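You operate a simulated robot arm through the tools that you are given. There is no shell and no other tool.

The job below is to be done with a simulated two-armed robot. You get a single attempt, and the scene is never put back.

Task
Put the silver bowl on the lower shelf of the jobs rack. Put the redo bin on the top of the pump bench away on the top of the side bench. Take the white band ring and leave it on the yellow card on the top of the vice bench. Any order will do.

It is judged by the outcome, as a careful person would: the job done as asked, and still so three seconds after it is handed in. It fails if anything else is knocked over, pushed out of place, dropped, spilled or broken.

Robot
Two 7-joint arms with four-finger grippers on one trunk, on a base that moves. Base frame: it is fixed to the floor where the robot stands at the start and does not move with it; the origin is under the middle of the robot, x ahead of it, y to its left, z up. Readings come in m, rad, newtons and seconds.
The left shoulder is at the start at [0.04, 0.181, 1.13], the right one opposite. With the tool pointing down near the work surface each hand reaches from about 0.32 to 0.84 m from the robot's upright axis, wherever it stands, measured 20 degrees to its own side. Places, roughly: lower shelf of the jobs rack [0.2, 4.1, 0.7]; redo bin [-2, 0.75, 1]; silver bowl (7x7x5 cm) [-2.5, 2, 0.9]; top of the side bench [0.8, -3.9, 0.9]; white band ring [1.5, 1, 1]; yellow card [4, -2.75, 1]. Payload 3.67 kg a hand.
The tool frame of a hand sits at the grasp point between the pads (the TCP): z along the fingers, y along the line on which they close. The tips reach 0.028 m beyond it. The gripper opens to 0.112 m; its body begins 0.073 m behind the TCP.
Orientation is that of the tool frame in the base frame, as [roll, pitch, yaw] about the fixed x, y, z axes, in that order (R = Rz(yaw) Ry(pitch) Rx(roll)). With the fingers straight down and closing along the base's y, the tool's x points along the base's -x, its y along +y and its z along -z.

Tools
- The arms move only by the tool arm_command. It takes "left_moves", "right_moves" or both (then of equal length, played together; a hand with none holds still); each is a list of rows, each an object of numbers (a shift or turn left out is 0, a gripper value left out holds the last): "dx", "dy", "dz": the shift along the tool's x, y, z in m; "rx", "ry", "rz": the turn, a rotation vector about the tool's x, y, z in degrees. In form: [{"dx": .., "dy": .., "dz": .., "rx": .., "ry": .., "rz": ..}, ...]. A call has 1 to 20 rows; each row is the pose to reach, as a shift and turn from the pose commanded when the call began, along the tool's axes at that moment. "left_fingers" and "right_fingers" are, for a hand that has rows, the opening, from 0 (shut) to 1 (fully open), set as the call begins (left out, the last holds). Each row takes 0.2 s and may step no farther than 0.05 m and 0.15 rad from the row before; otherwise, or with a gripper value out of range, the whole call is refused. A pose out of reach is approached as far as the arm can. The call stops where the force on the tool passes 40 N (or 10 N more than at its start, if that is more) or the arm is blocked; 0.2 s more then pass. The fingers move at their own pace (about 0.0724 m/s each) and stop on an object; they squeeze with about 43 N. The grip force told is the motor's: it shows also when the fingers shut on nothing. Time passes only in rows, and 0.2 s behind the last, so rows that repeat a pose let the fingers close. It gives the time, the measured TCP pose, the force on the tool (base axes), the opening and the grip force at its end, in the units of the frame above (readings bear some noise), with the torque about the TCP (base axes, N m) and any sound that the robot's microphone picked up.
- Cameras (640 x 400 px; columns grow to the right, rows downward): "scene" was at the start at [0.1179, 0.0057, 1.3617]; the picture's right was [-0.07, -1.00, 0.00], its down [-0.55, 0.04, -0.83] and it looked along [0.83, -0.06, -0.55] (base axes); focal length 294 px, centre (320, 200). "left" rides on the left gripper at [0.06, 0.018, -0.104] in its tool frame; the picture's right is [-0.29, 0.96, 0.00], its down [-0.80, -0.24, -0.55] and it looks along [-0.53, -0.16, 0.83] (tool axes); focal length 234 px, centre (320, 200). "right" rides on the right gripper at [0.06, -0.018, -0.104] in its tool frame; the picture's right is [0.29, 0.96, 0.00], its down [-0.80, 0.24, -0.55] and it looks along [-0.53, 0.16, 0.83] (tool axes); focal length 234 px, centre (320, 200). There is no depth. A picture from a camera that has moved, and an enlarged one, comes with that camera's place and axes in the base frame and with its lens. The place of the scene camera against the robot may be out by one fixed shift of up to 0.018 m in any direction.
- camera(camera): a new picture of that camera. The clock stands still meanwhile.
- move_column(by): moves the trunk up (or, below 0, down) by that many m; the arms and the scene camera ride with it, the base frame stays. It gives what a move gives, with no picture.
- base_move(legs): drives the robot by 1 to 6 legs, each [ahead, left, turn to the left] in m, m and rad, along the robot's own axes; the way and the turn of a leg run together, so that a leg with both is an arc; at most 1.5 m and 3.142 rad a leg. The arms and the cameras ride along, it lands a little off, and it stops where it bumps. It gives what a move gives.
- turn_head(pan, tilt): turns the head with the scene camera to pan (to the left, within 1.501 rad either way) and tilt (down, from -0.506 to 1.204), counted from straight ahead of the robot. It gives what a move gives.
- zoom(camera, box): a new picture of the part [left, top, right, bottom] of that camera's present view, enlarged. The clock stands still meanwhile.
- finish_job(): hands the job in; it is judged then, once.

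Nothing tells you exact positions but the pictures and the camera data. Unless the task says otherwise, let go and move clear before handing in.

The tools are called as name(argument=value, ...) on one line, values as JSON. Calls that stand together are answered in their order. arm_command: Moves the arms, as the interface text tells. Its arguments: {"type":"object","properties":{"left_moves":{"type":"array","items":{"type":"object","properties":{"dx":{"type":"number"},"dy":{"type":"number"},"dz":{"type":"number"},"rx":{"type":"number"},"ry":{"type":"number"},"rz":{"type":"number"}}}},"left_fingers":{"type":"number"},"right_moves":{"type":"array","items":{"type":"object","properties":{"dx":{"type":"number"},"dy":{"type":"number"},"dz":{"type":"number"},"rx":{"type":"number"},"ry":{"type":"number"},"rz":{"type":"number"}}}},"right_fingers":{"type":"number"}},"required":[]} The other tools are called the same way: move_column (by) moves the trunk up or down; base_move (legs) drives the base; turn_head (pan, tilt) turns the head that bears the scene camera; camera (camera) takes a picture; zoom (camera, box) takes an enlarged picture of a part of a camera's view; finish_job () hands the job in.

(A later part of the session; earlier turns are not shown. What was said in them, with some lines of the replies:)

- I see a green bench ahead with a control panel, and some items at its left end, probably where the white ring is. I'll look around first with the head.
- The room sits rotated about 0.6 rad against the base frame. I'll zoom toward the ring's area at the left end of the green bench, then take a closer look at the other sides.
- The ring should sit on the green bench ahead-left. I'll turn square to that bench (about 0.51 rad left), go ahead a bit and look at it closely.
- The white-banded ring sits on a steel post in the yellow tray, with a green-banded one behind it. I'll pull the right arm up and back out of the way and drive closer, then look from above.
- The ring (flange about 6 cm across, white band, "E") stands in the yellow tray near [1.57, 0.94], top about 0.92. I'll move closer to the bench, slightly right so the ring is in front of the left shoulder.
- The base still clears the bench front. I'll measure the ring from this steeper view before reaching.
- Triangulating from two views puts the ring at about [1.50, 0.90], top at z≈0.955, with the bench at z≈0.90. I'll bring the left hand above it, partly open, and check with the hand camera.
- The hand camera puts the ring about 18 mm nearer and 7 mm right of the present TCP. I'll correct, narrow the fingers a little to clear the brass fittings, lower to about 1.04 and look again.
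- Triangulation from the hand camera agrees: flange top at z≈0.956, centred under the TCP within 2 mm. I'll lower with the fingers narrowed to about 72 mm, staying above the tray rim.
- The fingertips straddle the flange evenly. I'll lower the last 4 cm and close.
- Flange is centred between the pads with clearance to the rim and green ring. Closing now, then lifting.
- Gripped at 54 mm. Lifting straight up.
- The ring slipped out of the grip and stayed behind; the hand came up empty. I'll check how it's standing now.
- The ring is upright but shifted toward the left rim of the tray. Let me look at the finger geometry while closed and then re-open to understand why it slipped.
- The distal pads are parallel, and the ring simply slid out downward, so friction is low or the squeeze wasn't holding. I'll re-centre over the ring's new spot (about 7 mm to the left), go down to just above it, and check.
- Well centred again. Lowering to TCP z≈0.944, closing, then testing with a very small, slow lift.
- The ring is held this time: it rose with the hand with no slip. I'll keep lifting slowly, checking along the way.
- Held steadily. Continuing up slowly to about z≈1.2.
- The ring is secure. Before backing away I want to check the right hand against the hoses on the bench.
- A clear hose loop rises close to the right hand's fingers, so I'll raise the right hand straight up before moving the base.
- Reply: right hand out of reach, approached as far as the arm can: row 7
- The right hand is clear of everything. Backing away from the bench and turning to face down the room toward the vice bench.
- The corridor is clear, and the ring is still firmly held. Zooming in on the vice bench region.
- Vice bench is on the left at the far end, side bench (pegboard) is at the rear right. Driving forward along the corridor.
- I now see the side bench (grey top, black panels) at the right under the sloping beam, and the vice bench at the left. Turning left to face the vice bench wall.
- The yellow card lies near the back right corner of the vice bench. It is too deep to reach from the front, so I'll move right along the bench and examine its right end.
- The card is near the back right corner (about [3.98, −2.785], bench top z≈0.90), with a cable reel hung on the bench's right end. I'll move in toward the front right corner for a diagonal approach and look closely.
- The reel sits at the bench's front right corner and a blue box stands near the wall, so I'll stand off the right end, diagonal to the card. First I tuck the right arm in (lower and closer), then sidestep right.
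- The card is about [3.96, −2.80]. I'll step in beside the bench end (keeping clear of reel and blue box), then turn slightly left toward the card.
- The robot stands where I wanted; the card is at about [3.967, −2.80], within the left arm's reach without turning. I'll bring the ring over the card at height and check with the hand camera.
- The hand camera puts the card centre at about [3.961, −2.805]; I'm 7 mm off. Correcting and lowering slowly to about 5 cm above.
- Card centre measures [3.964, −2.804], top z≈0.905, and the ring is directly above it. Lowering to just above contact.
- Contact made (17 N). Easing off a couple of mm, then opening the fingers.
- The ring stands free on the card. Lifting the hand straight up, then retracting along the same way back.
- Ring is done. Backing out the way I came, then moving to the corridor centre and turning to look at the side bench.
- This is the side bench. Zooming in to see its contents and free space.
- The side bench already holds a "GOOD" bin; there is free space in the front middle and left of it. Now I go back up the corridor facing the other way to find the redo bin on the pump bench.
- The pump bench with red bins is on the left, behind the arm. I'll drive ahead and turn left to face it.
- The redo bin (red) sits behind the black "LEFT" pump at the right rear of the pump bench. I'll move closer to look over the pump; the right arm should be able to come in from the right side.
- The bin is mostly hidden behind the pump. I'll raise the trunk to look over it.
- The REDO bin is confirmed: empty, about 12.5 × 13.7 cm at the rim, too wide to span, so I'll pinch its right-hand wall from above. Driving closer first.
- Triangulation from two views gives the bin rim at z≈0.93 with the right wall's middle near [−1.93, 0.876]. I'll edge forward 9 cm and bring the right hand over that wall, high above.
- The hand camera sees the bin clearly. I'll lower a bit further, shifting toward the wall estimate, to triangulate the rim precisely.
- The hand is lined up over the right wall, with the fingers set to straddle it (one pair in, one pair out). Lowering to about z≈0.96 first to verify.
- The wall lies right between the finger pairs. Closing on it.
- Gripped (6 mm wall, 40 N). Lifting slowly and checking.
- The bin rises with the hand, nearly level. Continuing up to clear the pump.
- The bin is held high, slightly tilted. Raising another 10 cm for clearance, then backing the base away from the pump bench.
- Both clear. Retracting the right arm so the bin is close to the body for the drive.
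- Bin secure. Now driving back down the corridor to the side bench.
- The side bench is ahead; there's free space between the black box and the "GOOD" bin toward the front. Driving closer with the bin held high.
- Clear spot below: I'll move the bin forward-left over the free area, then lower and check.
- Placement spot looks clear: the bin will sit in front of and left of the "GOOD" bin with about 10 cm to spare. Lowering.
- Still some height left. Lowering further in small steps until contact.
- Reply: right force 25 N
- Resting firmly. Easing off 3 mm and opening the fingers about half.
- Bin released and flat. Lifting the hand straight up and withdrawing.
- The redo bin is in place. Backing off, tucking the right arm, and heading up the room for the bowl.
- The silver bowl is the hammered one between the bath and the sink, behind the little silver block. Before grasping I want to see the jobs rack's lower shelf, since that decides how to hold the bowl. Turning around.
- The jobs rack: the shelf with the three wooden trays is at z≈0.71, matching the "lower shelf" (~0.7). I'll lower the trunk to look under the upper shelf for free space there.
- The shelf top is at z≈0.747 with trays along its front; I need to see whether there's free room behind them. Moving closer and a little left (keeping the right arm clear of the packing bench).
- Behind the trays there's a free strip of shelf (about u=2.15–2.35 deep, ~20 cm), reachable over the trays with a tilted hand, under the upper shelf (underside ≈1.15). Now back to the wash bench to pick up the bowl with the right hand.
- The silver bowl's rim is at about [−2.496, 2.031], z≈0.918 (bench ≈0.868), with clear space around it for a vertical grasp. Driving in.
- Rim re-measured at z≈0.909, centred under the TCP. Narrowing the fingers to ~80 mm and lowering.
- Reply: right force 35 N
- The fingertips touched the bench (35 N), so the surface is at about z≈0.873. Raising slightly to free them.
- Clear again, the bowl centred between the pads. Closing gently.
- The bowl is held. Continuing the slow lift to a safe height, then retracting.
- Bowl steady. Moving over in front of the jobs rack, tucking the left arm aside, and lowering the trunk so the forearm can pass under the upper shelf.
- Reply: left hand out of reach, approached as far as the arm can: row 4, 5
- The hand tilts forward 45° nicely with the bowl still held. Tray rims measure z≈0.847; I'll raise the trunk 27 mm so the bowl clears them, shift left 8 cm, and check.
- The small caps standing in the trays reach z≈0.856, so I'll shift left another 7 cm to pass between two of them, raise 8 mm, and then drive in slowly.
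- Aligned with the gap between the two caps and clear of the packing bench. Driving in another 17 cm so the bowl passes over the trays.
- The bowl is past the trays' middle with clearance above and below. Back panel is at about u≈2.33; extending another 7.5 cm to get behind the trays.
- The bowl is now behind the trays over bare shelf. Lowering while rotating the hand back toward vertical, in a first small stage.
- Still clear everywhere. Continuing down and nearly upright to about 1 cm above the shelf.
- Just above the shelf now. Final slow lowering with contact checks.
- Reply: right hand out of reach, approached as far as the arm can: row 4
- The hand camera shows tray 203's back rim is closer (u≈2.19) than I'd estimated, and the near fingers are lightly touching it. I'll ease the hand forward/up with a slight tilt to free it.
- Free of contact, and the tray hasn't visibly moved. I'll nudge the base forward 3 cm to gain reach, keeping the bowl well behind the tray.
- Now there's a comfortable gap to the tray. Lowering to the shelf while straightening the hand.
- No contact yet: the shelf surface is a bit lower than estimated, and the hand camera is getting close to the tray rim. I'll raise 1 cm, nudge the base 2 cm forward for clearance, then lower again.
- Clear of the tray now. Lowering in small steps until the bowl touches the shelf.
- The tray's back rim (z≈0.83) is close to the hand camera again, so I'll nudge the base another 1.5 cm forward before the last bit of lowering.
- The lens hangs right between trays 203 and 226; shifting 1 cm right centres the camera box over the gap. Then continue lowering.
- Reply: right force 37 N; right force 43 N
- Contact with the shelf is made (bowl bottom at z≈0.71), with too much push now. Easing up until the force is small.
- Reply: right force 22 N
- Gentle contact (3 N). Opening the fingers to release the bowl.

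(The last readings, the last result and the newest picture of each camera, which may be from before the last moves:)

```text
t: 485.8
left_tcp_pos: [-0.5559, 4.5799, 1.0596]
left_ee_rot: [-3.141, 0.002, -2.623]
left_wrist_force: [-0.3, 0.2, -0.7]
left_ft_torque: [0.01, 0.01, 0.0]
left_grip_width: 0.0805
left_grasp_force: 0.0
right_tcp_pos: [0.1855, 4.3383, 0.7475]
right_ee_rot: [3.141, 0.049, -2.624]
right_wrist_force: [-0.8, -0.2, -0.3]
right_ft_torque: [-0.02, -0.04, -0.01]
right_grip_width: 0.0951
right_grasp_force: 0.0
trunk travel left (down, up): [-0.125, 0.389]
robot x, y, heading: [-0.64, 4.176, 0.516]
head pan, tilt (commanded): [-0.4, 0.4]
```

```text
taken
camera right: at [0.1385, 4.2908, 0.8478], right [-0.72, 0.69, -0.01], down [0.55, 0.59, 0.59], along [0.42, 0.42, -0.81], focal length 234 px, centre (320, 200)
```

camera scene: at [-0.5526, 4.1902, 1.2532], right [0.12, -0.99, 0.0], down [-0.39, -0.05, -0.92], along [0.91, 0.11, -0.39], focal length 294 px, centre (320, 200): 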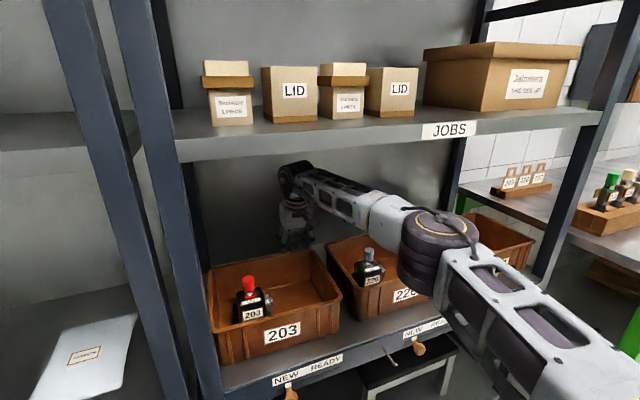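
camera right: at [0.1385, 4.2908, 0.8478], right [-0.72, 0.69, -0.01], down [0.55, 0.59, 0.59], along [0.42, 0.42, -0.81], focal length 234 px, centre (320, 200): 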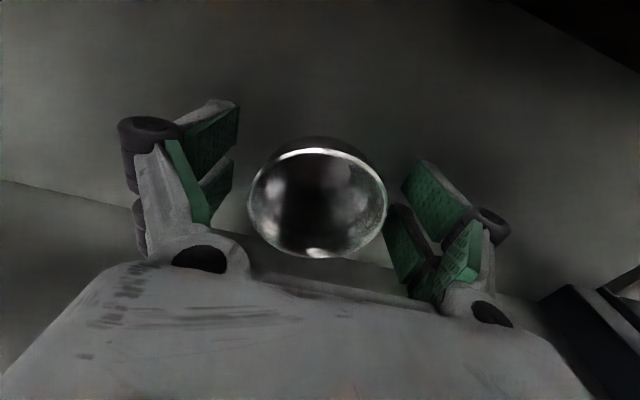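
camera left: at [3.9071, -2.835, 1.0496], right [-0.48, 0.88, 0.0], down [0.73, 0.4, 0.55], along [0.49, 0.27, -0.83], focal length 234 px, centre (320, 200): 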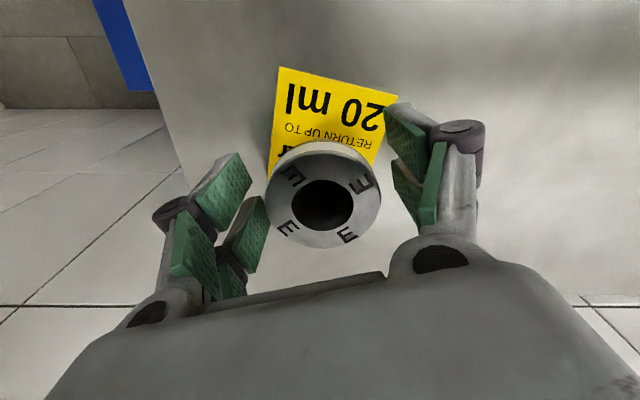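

The bowl stands free on the shelf. Raising the hand straight up first.

arm_command(right_moves=[{"dx": -0.0005, "dz": -0.01}, {"dx": -0.0012, "dz": -0.025}, {"dx": -0.002, "dz": -0.04}, {"dx": -0.0028, "dz": -0.055}, {"dx": -0.0034, "dz": -0.07}, {"dx": 0.004, "dz": -0.08}, {"dx": 0.015, "dz": -0.092}, {"dx": 0.028, "dz": -0.102}, {"dx": 0.04, "dz": -0.11}])

camera(camera="right")

zoom(camera="scene", box=[190, 140, 450, 340])

```text
t: 487.8
left_tcp_pos: [-0.5554, 4.5772, 1.0596]
left_ee_rot: [3.139, 0.003, -2.622]
left_wrist_force: [0.2, -0.2, 0.7]
left_ft_torque: [-0.01, -0.01, -0.02]
left_grip_width: 0.0807
left_grasp_force: 0.1
right_tcp_pos: [0.1481, 4.3152, 0.8546]
right_ee_rot: [3.14, 0.046, -2.624]
right_wrist_force: [0.5, -0.2, 0.2]
right_ft_torque: [0.0, -0.03, 0.01]
right_grip_width: 0.0955
right_grasp_force: 0.0
trunk travel left (down, up): [-0.125, 0.389]
robot x, y, heading: [-0.6455, 4.1739, 0.516]
head pan, tilt (commanded): [-0.4, 0.4]
```

```text
taken
camera right: at [0.1004, 4.2686, 0.956], right [-0.72, 0.69, -0.01], down [0.55, 0.59, 0.59], along [0.42, 0.42, -0.81], focal length 234 px, centre (320, 200)
```

right: 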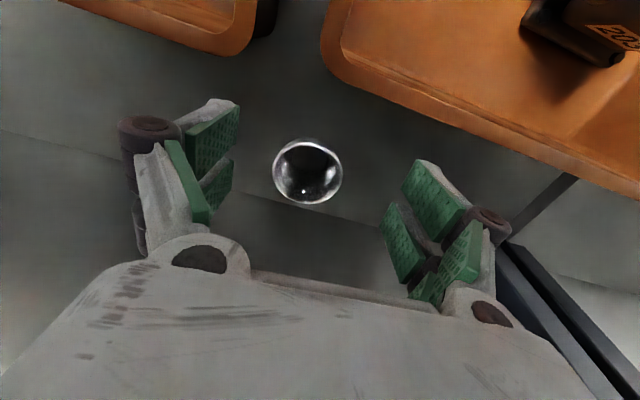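

```text
2.00 times, centred on (320, 240) of scene
camera zoom: at [-0.5245, 4.2059, 1.2534], right [0.12, -0.99, 0.0], down [-0.39, -0.05, -0.92], along [0.91, 0.11, -0.39], focal length 587 px, centre (320, 120)
```

zoom: 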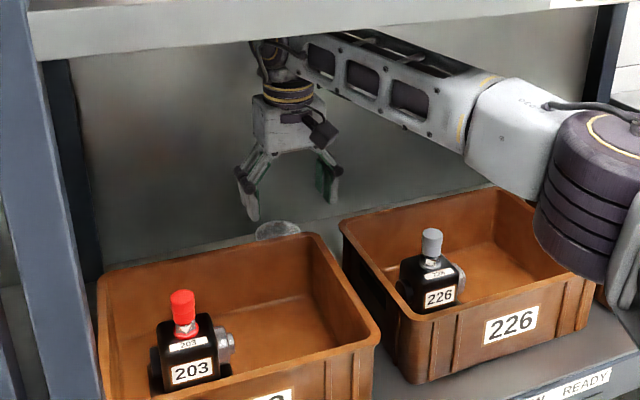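

The bowl sits upright on the bare shelf behind the trays, and the trays are undisturbed. Tilting the hand forward again and raising to retract over the trays.

arm_command(right_moves=[{"dz": -0.008, "ry": -5}, {"dz": -0.016, "ry": -11, "dx": -0.001}, {"dz": -0.024, "ry": -17, "dx": -0.001}, {"dz": -0.032, "ry": -23, "dx": -0.001}, {"dz": -0.04, "ry": -29, "dx": -0.002}, {"dz": -0.048, "ry": -35, "dx": -0.002}, {"dz": -0.056, "ry": -40, "dx": -0.003}, {"dz": -0.063, "ry": -42, "dx": -0.003}, {"dz": -0.063, "ry": -42, "dx": -0.003}], right_fingers=0.6)

camera(camera="right")

camera(camera="scene")

```text
t: 489.8
left_tcp_pos: [-0.5543, 4.5785, 1.0586]
left_ee_rot: [-3.141, 0.001, -2.623]
left_wrist_force: [-0.8, 0.8, -0.9]
left_ft_torque: [0.0, 0.03, -0.02]
left_grip_width: 0.0804
left_grasp_force: 0.1
right_tcp_pos: [0.1488, 4.3159, 0.9165]
right_ee_rot: [-3.141, 0.78, -2.624]
right_wrist_force: [-0.9, -0.1, 0.4]
right_ft_torque: [-0.03, -0.01, -0.01]
right_grip_width: 0.0672
right_grasp_force: 0.0
trunk travel left (down, up): [-0.125, 0.389]
robot x, y, heading: [-0.6445, 4.1757, 0.521]
head pan, tilt (commanded): [-0.4, 0.4]
```

```text
taken
camera right: at [0.0566, 4.2436, 0.9491], right [-0.65, 0.73, -0.2], down [0.03, 0.3, 0.95], along [0.76, 0.62, -0.22], focal length 234 px, centre (320, 200)
```

right: 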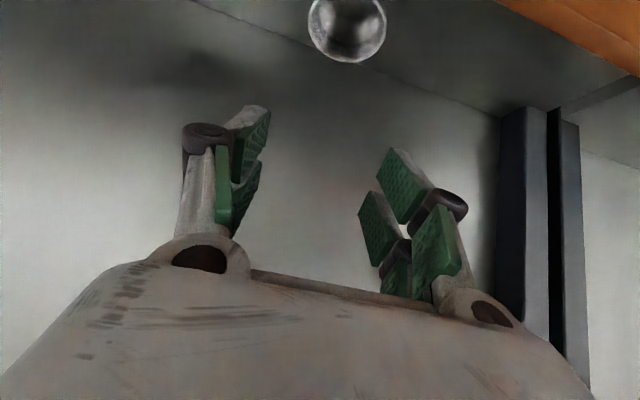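

```text
taken
camera scene: at [-0.5242, 4.2062, 1.2533], right [0.12, -0.99, 0.0], down [-0.39, -0.05, -0.92], along [0.91, 0.11, -0.39], focal length 294 px, centre (320, 200)
```

scene: 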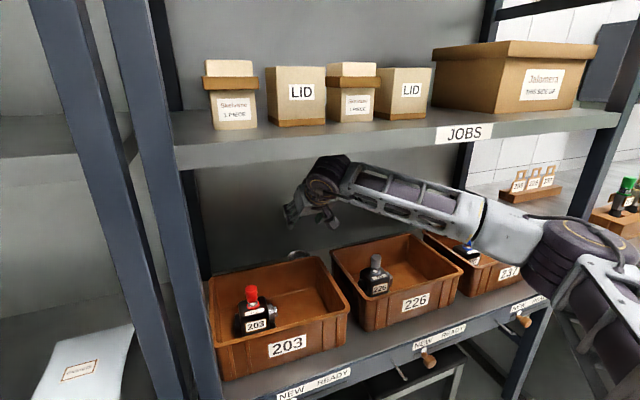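

Clear. Pulling the arm back over the trays, then backing the base away.

arm_command(right_moves=[{"dx": 0.014, "dz": -0.014}, {"dx": 0.032, "dz": -0.0317}, {"dx": 0.05, "dz": -0.0495}, {"dx": 0.068, "dz": -0.0673}, {"dx": 0.086, "dz": -0.0851}, {"dx": 0.104, "dz": -0.1029}, {"dx": 0.122, "dz": -0.1207}, {"dx": 0.14, "dz": -0.1385}])

camera(camera="scene")

base_move(legs=[[-0.5, 0, 0]])

camera(camera="scene")

```text
t: 491.6
left_tcp_pos: [-0.5564, 4.5774, 1.0594]
left_ee_rot: [3.142, 0.002, -2.623]
left_wrist_force: [0.6, -0.7, -0.3]
left_ft_torque: [0.02, -0.03, -0.02]
left_grip_width: 0.0806
left_grasp_force: 0.0
right_tcp_pos: [-0.024, 4.2195, 0.9189]
right_ee_rot: [3.14, 0.778, -2.625]
right_wrist_force: [-0.3, -0.1, 0.3]
right_ft_torque: [-0.02, -0.02, 0.01]
right_grip_width: 0.0671
right_grasp_force: 0.0
trunk travel left (down, up): [-0.125, 0.389]
robot x, y, heading: [-0.6443, 4.1718, 0.519]
head pan, tilt (commanded): [-0.4, 0.4]
```

```text
taken
camera scene: at [-0.5248, 4.2058, 1.2534], right [0.12, -0.99, 0.0], down [-0.39, -0.05, -0.92], along [0.91, 0.11, -0.39], focal length 294 px, centre (320, 200)
```

scene: 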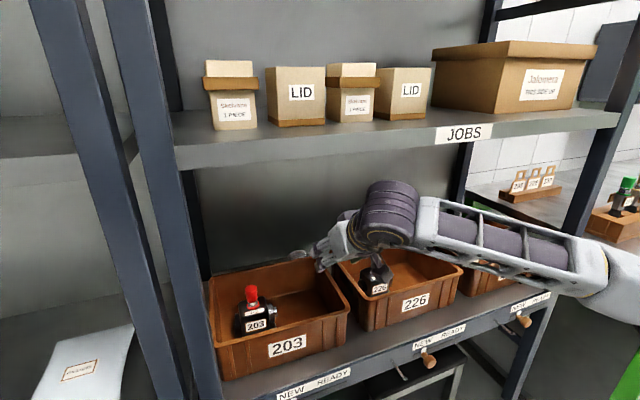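

```text
t: 494.6
left_tcp_pos: [-0.9896, 4.3313, 1.0585]
left_ee_rot: [-3.142, 0.003, -2.624]
left_wrist_force: [-0.7, -0.6, 0.1]
left_ft_torque: [-0.01, -0.01, 0.0]
left_grip_width: 0.0806
left_grasp_force: 0.0
right_tcp_pos: [-0.457, 3.972, 0.9188]
right_ee_rot: [-3.14, 0.782, -2.624]
right_wrist_force: [-1.4, -0.4, 0.3]
right_ft_torque: [-0.02, -0.02, -0.02]
right_grip_width: 0.0672
right_grasp_force: 0.0
trunk travel left (down, up): [-0.125, 0.389]
robot x, y, heading: [-1.0773, 3.9275, 0.524]
head pan, tilt (commanded): [-0.4, 0.4]
```

```text
taken
camera scene: at [-0.9581, 3.9592, 1.2534], right [0.12, -0.99, 0.0], down [-0.39, -0.05, -0.92], along [0.92, 0.11, -0.39], focal length 294 px, centre (320, 200)
```

scene: 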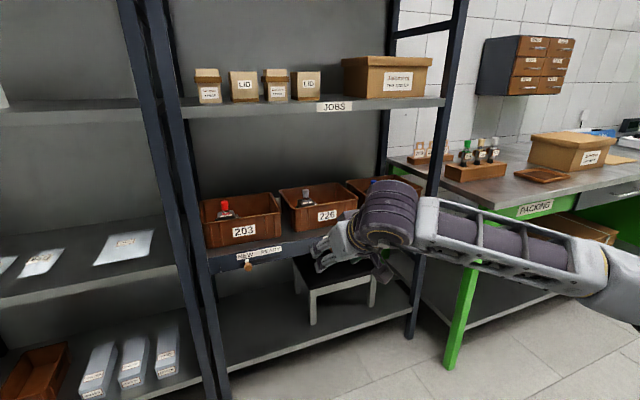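

Everything is out of the rack. Verifying the bowl and that the trays are where they were.

zoom(camera="scene", box=[180, 150, 420, 290])

move_column(by=-0.1)

zoom(camera="scene", box=[180, 120, 420, 260])

```text
2.67 times, centred on (300, 220) of scene
camera zoom: at [-0.9581, 3.9592, 1.2534], right [0.12, -0.99, 0.0], down [-0.39, -0.05, -0.92], along [0.92, 0.11, -0.39], focal length 783 px, centre (373, 147)
```

zoom: 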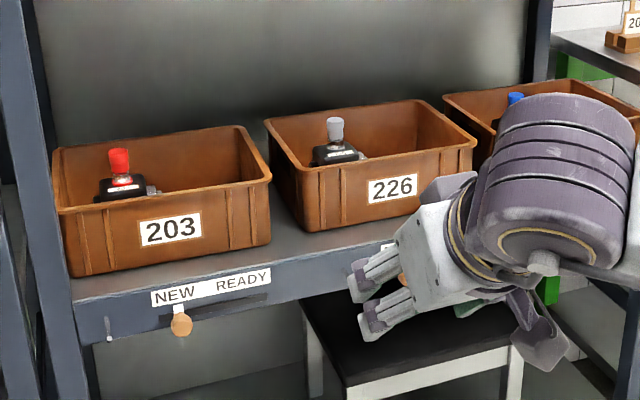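

```text
t: 496.0
left_tcp_pos: [-0.989, 4.3322, 0.9598]
left_ee_rot: [3.14, 0.0, -2.623]
left_wrist_force: [-0.2, -0.1, -0.6]
left_ft_torque: [0.02, 0.04, 0.01]
left_grip_width: 0.0806
left_grasp_force: 0.2
right_tcp_pos: [-0.4568, 3.9724, 0.8184]
right_ee_rot: [3.141, 0.78, -2.623]
right_wrist_force: [-0.5, -0.3, -0.9]
right_ft_torque: [0.0, 0.01, -0.03]
right_grip_width: 0.0672
right_grasp_force: 0.1
trunk travel left (down, up): [-0.025, 0.489]
robot x, y, heading: [-1.0741, 3.9236, 0.516]
head pan, tilt (commanded): [-0.4, 0.4]
```

```text
2.67 times, centred on (300, 190) of scene
camera zoom: at [-0.9575, 3.9595, 1.1532], right [0.12, -0.99, 0.0], down [-0.39, -0.05, -0.92], along [0.91, 0.11, -0.39], focal length 783 px, centre (373, 227)
```

zoom: 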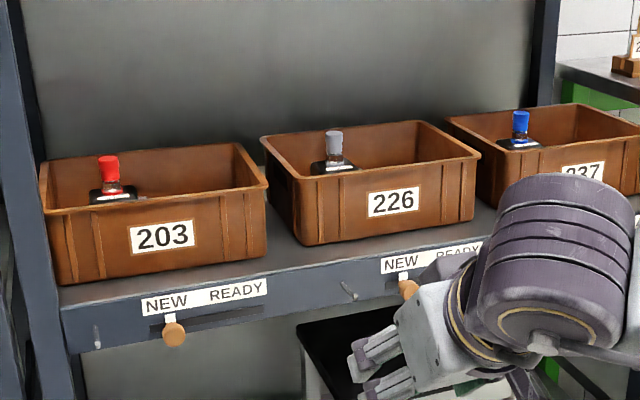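

The trays measure the same as before, the bowl is on the shelf behind them, the ring is on the card and the redo bin is on the side bench. Backing clear of the rack, then handing in.

base_move(legs=[[-0.3, 0, 0]])

camera(camera="scene")

```text
t: 498.1
left_tcp_pos: [-1.2491, 4.1827, 0.9596]
left_ee_rot: [-3.141, 0.004, -2.624]
left_wrist_force: [0.4, -0.3, -0.4]
left_ft_torque: [0.03, -0.04, 0.01]
left_grip_width: 0.0802
left_grasp_force: 0.0
right_tcp_pos: [-0.7193, 3.822, 0.8192]
right_ee_rot: [3.14, 0.78, -2.627]
right_wrist_force: [0.3, 0.6, -0.3]
right_ft_torque: [-0.02, -0.07, -0.02]
right_grip_width: 0.0674
right_grasp_force: 0.0
trunk travel left (down, up): [-0.025, 0.489]
robot x, y, heading: [-1.3428, 3.7789, 0.518]
head pan, tilt (commanded): [-0.4, 0.4]
```

```text
taken
camera scene: at [-1.22, 3.8102, 1.1533], right [0.11, -0.99, 0.0], down [-0.39, -0.04, -0.92], along [0.92, 0.11, -0.39], focal length 294 px, centre (320, 200)
```

scene: 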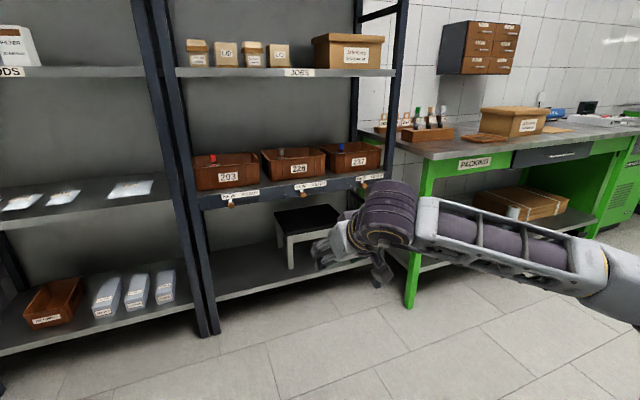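

All three items are in place, the hands are empty, and the robot is clear of the furniture. Handing in.

finish_job()

```text
The job is handed in.
```

All three items are in place and the job is handed in. I have not seen the judge's result.

- **White band ring:** it stands upright on the yellow card on the vice bench. My first grip slipped and slid the ring about 7 mm inside its tray. The second grip held.
- **Redo bin:** it is on the top of the side bench, toward the front, a few centimetres from the "GOOD" bin.
- **Silver bowl:** it is on the lower shelf of the jobs rack, on bare shelf behind the three wooden trays. The trays fill the front of that shelf, so I placed the bowl behind them.

**Contacts along the way:**
- While I lowered the bowl, the fingers pressed lightly against the back of tray 203. I measured trays 203 and 226 afterwards, and they matched their earlier positions to within the accuracy of my camera measurements.
- The fingertips also pressed on the wash bench while I was picking the bowl up.
- Nothing was knocked over or dropped as far as I could see.

I last saw the bowl upright on the shelf just before pulling the arm out. From where the robot finished, the trays hide it. I did not go back to recheck the ring or the bin after placing them.
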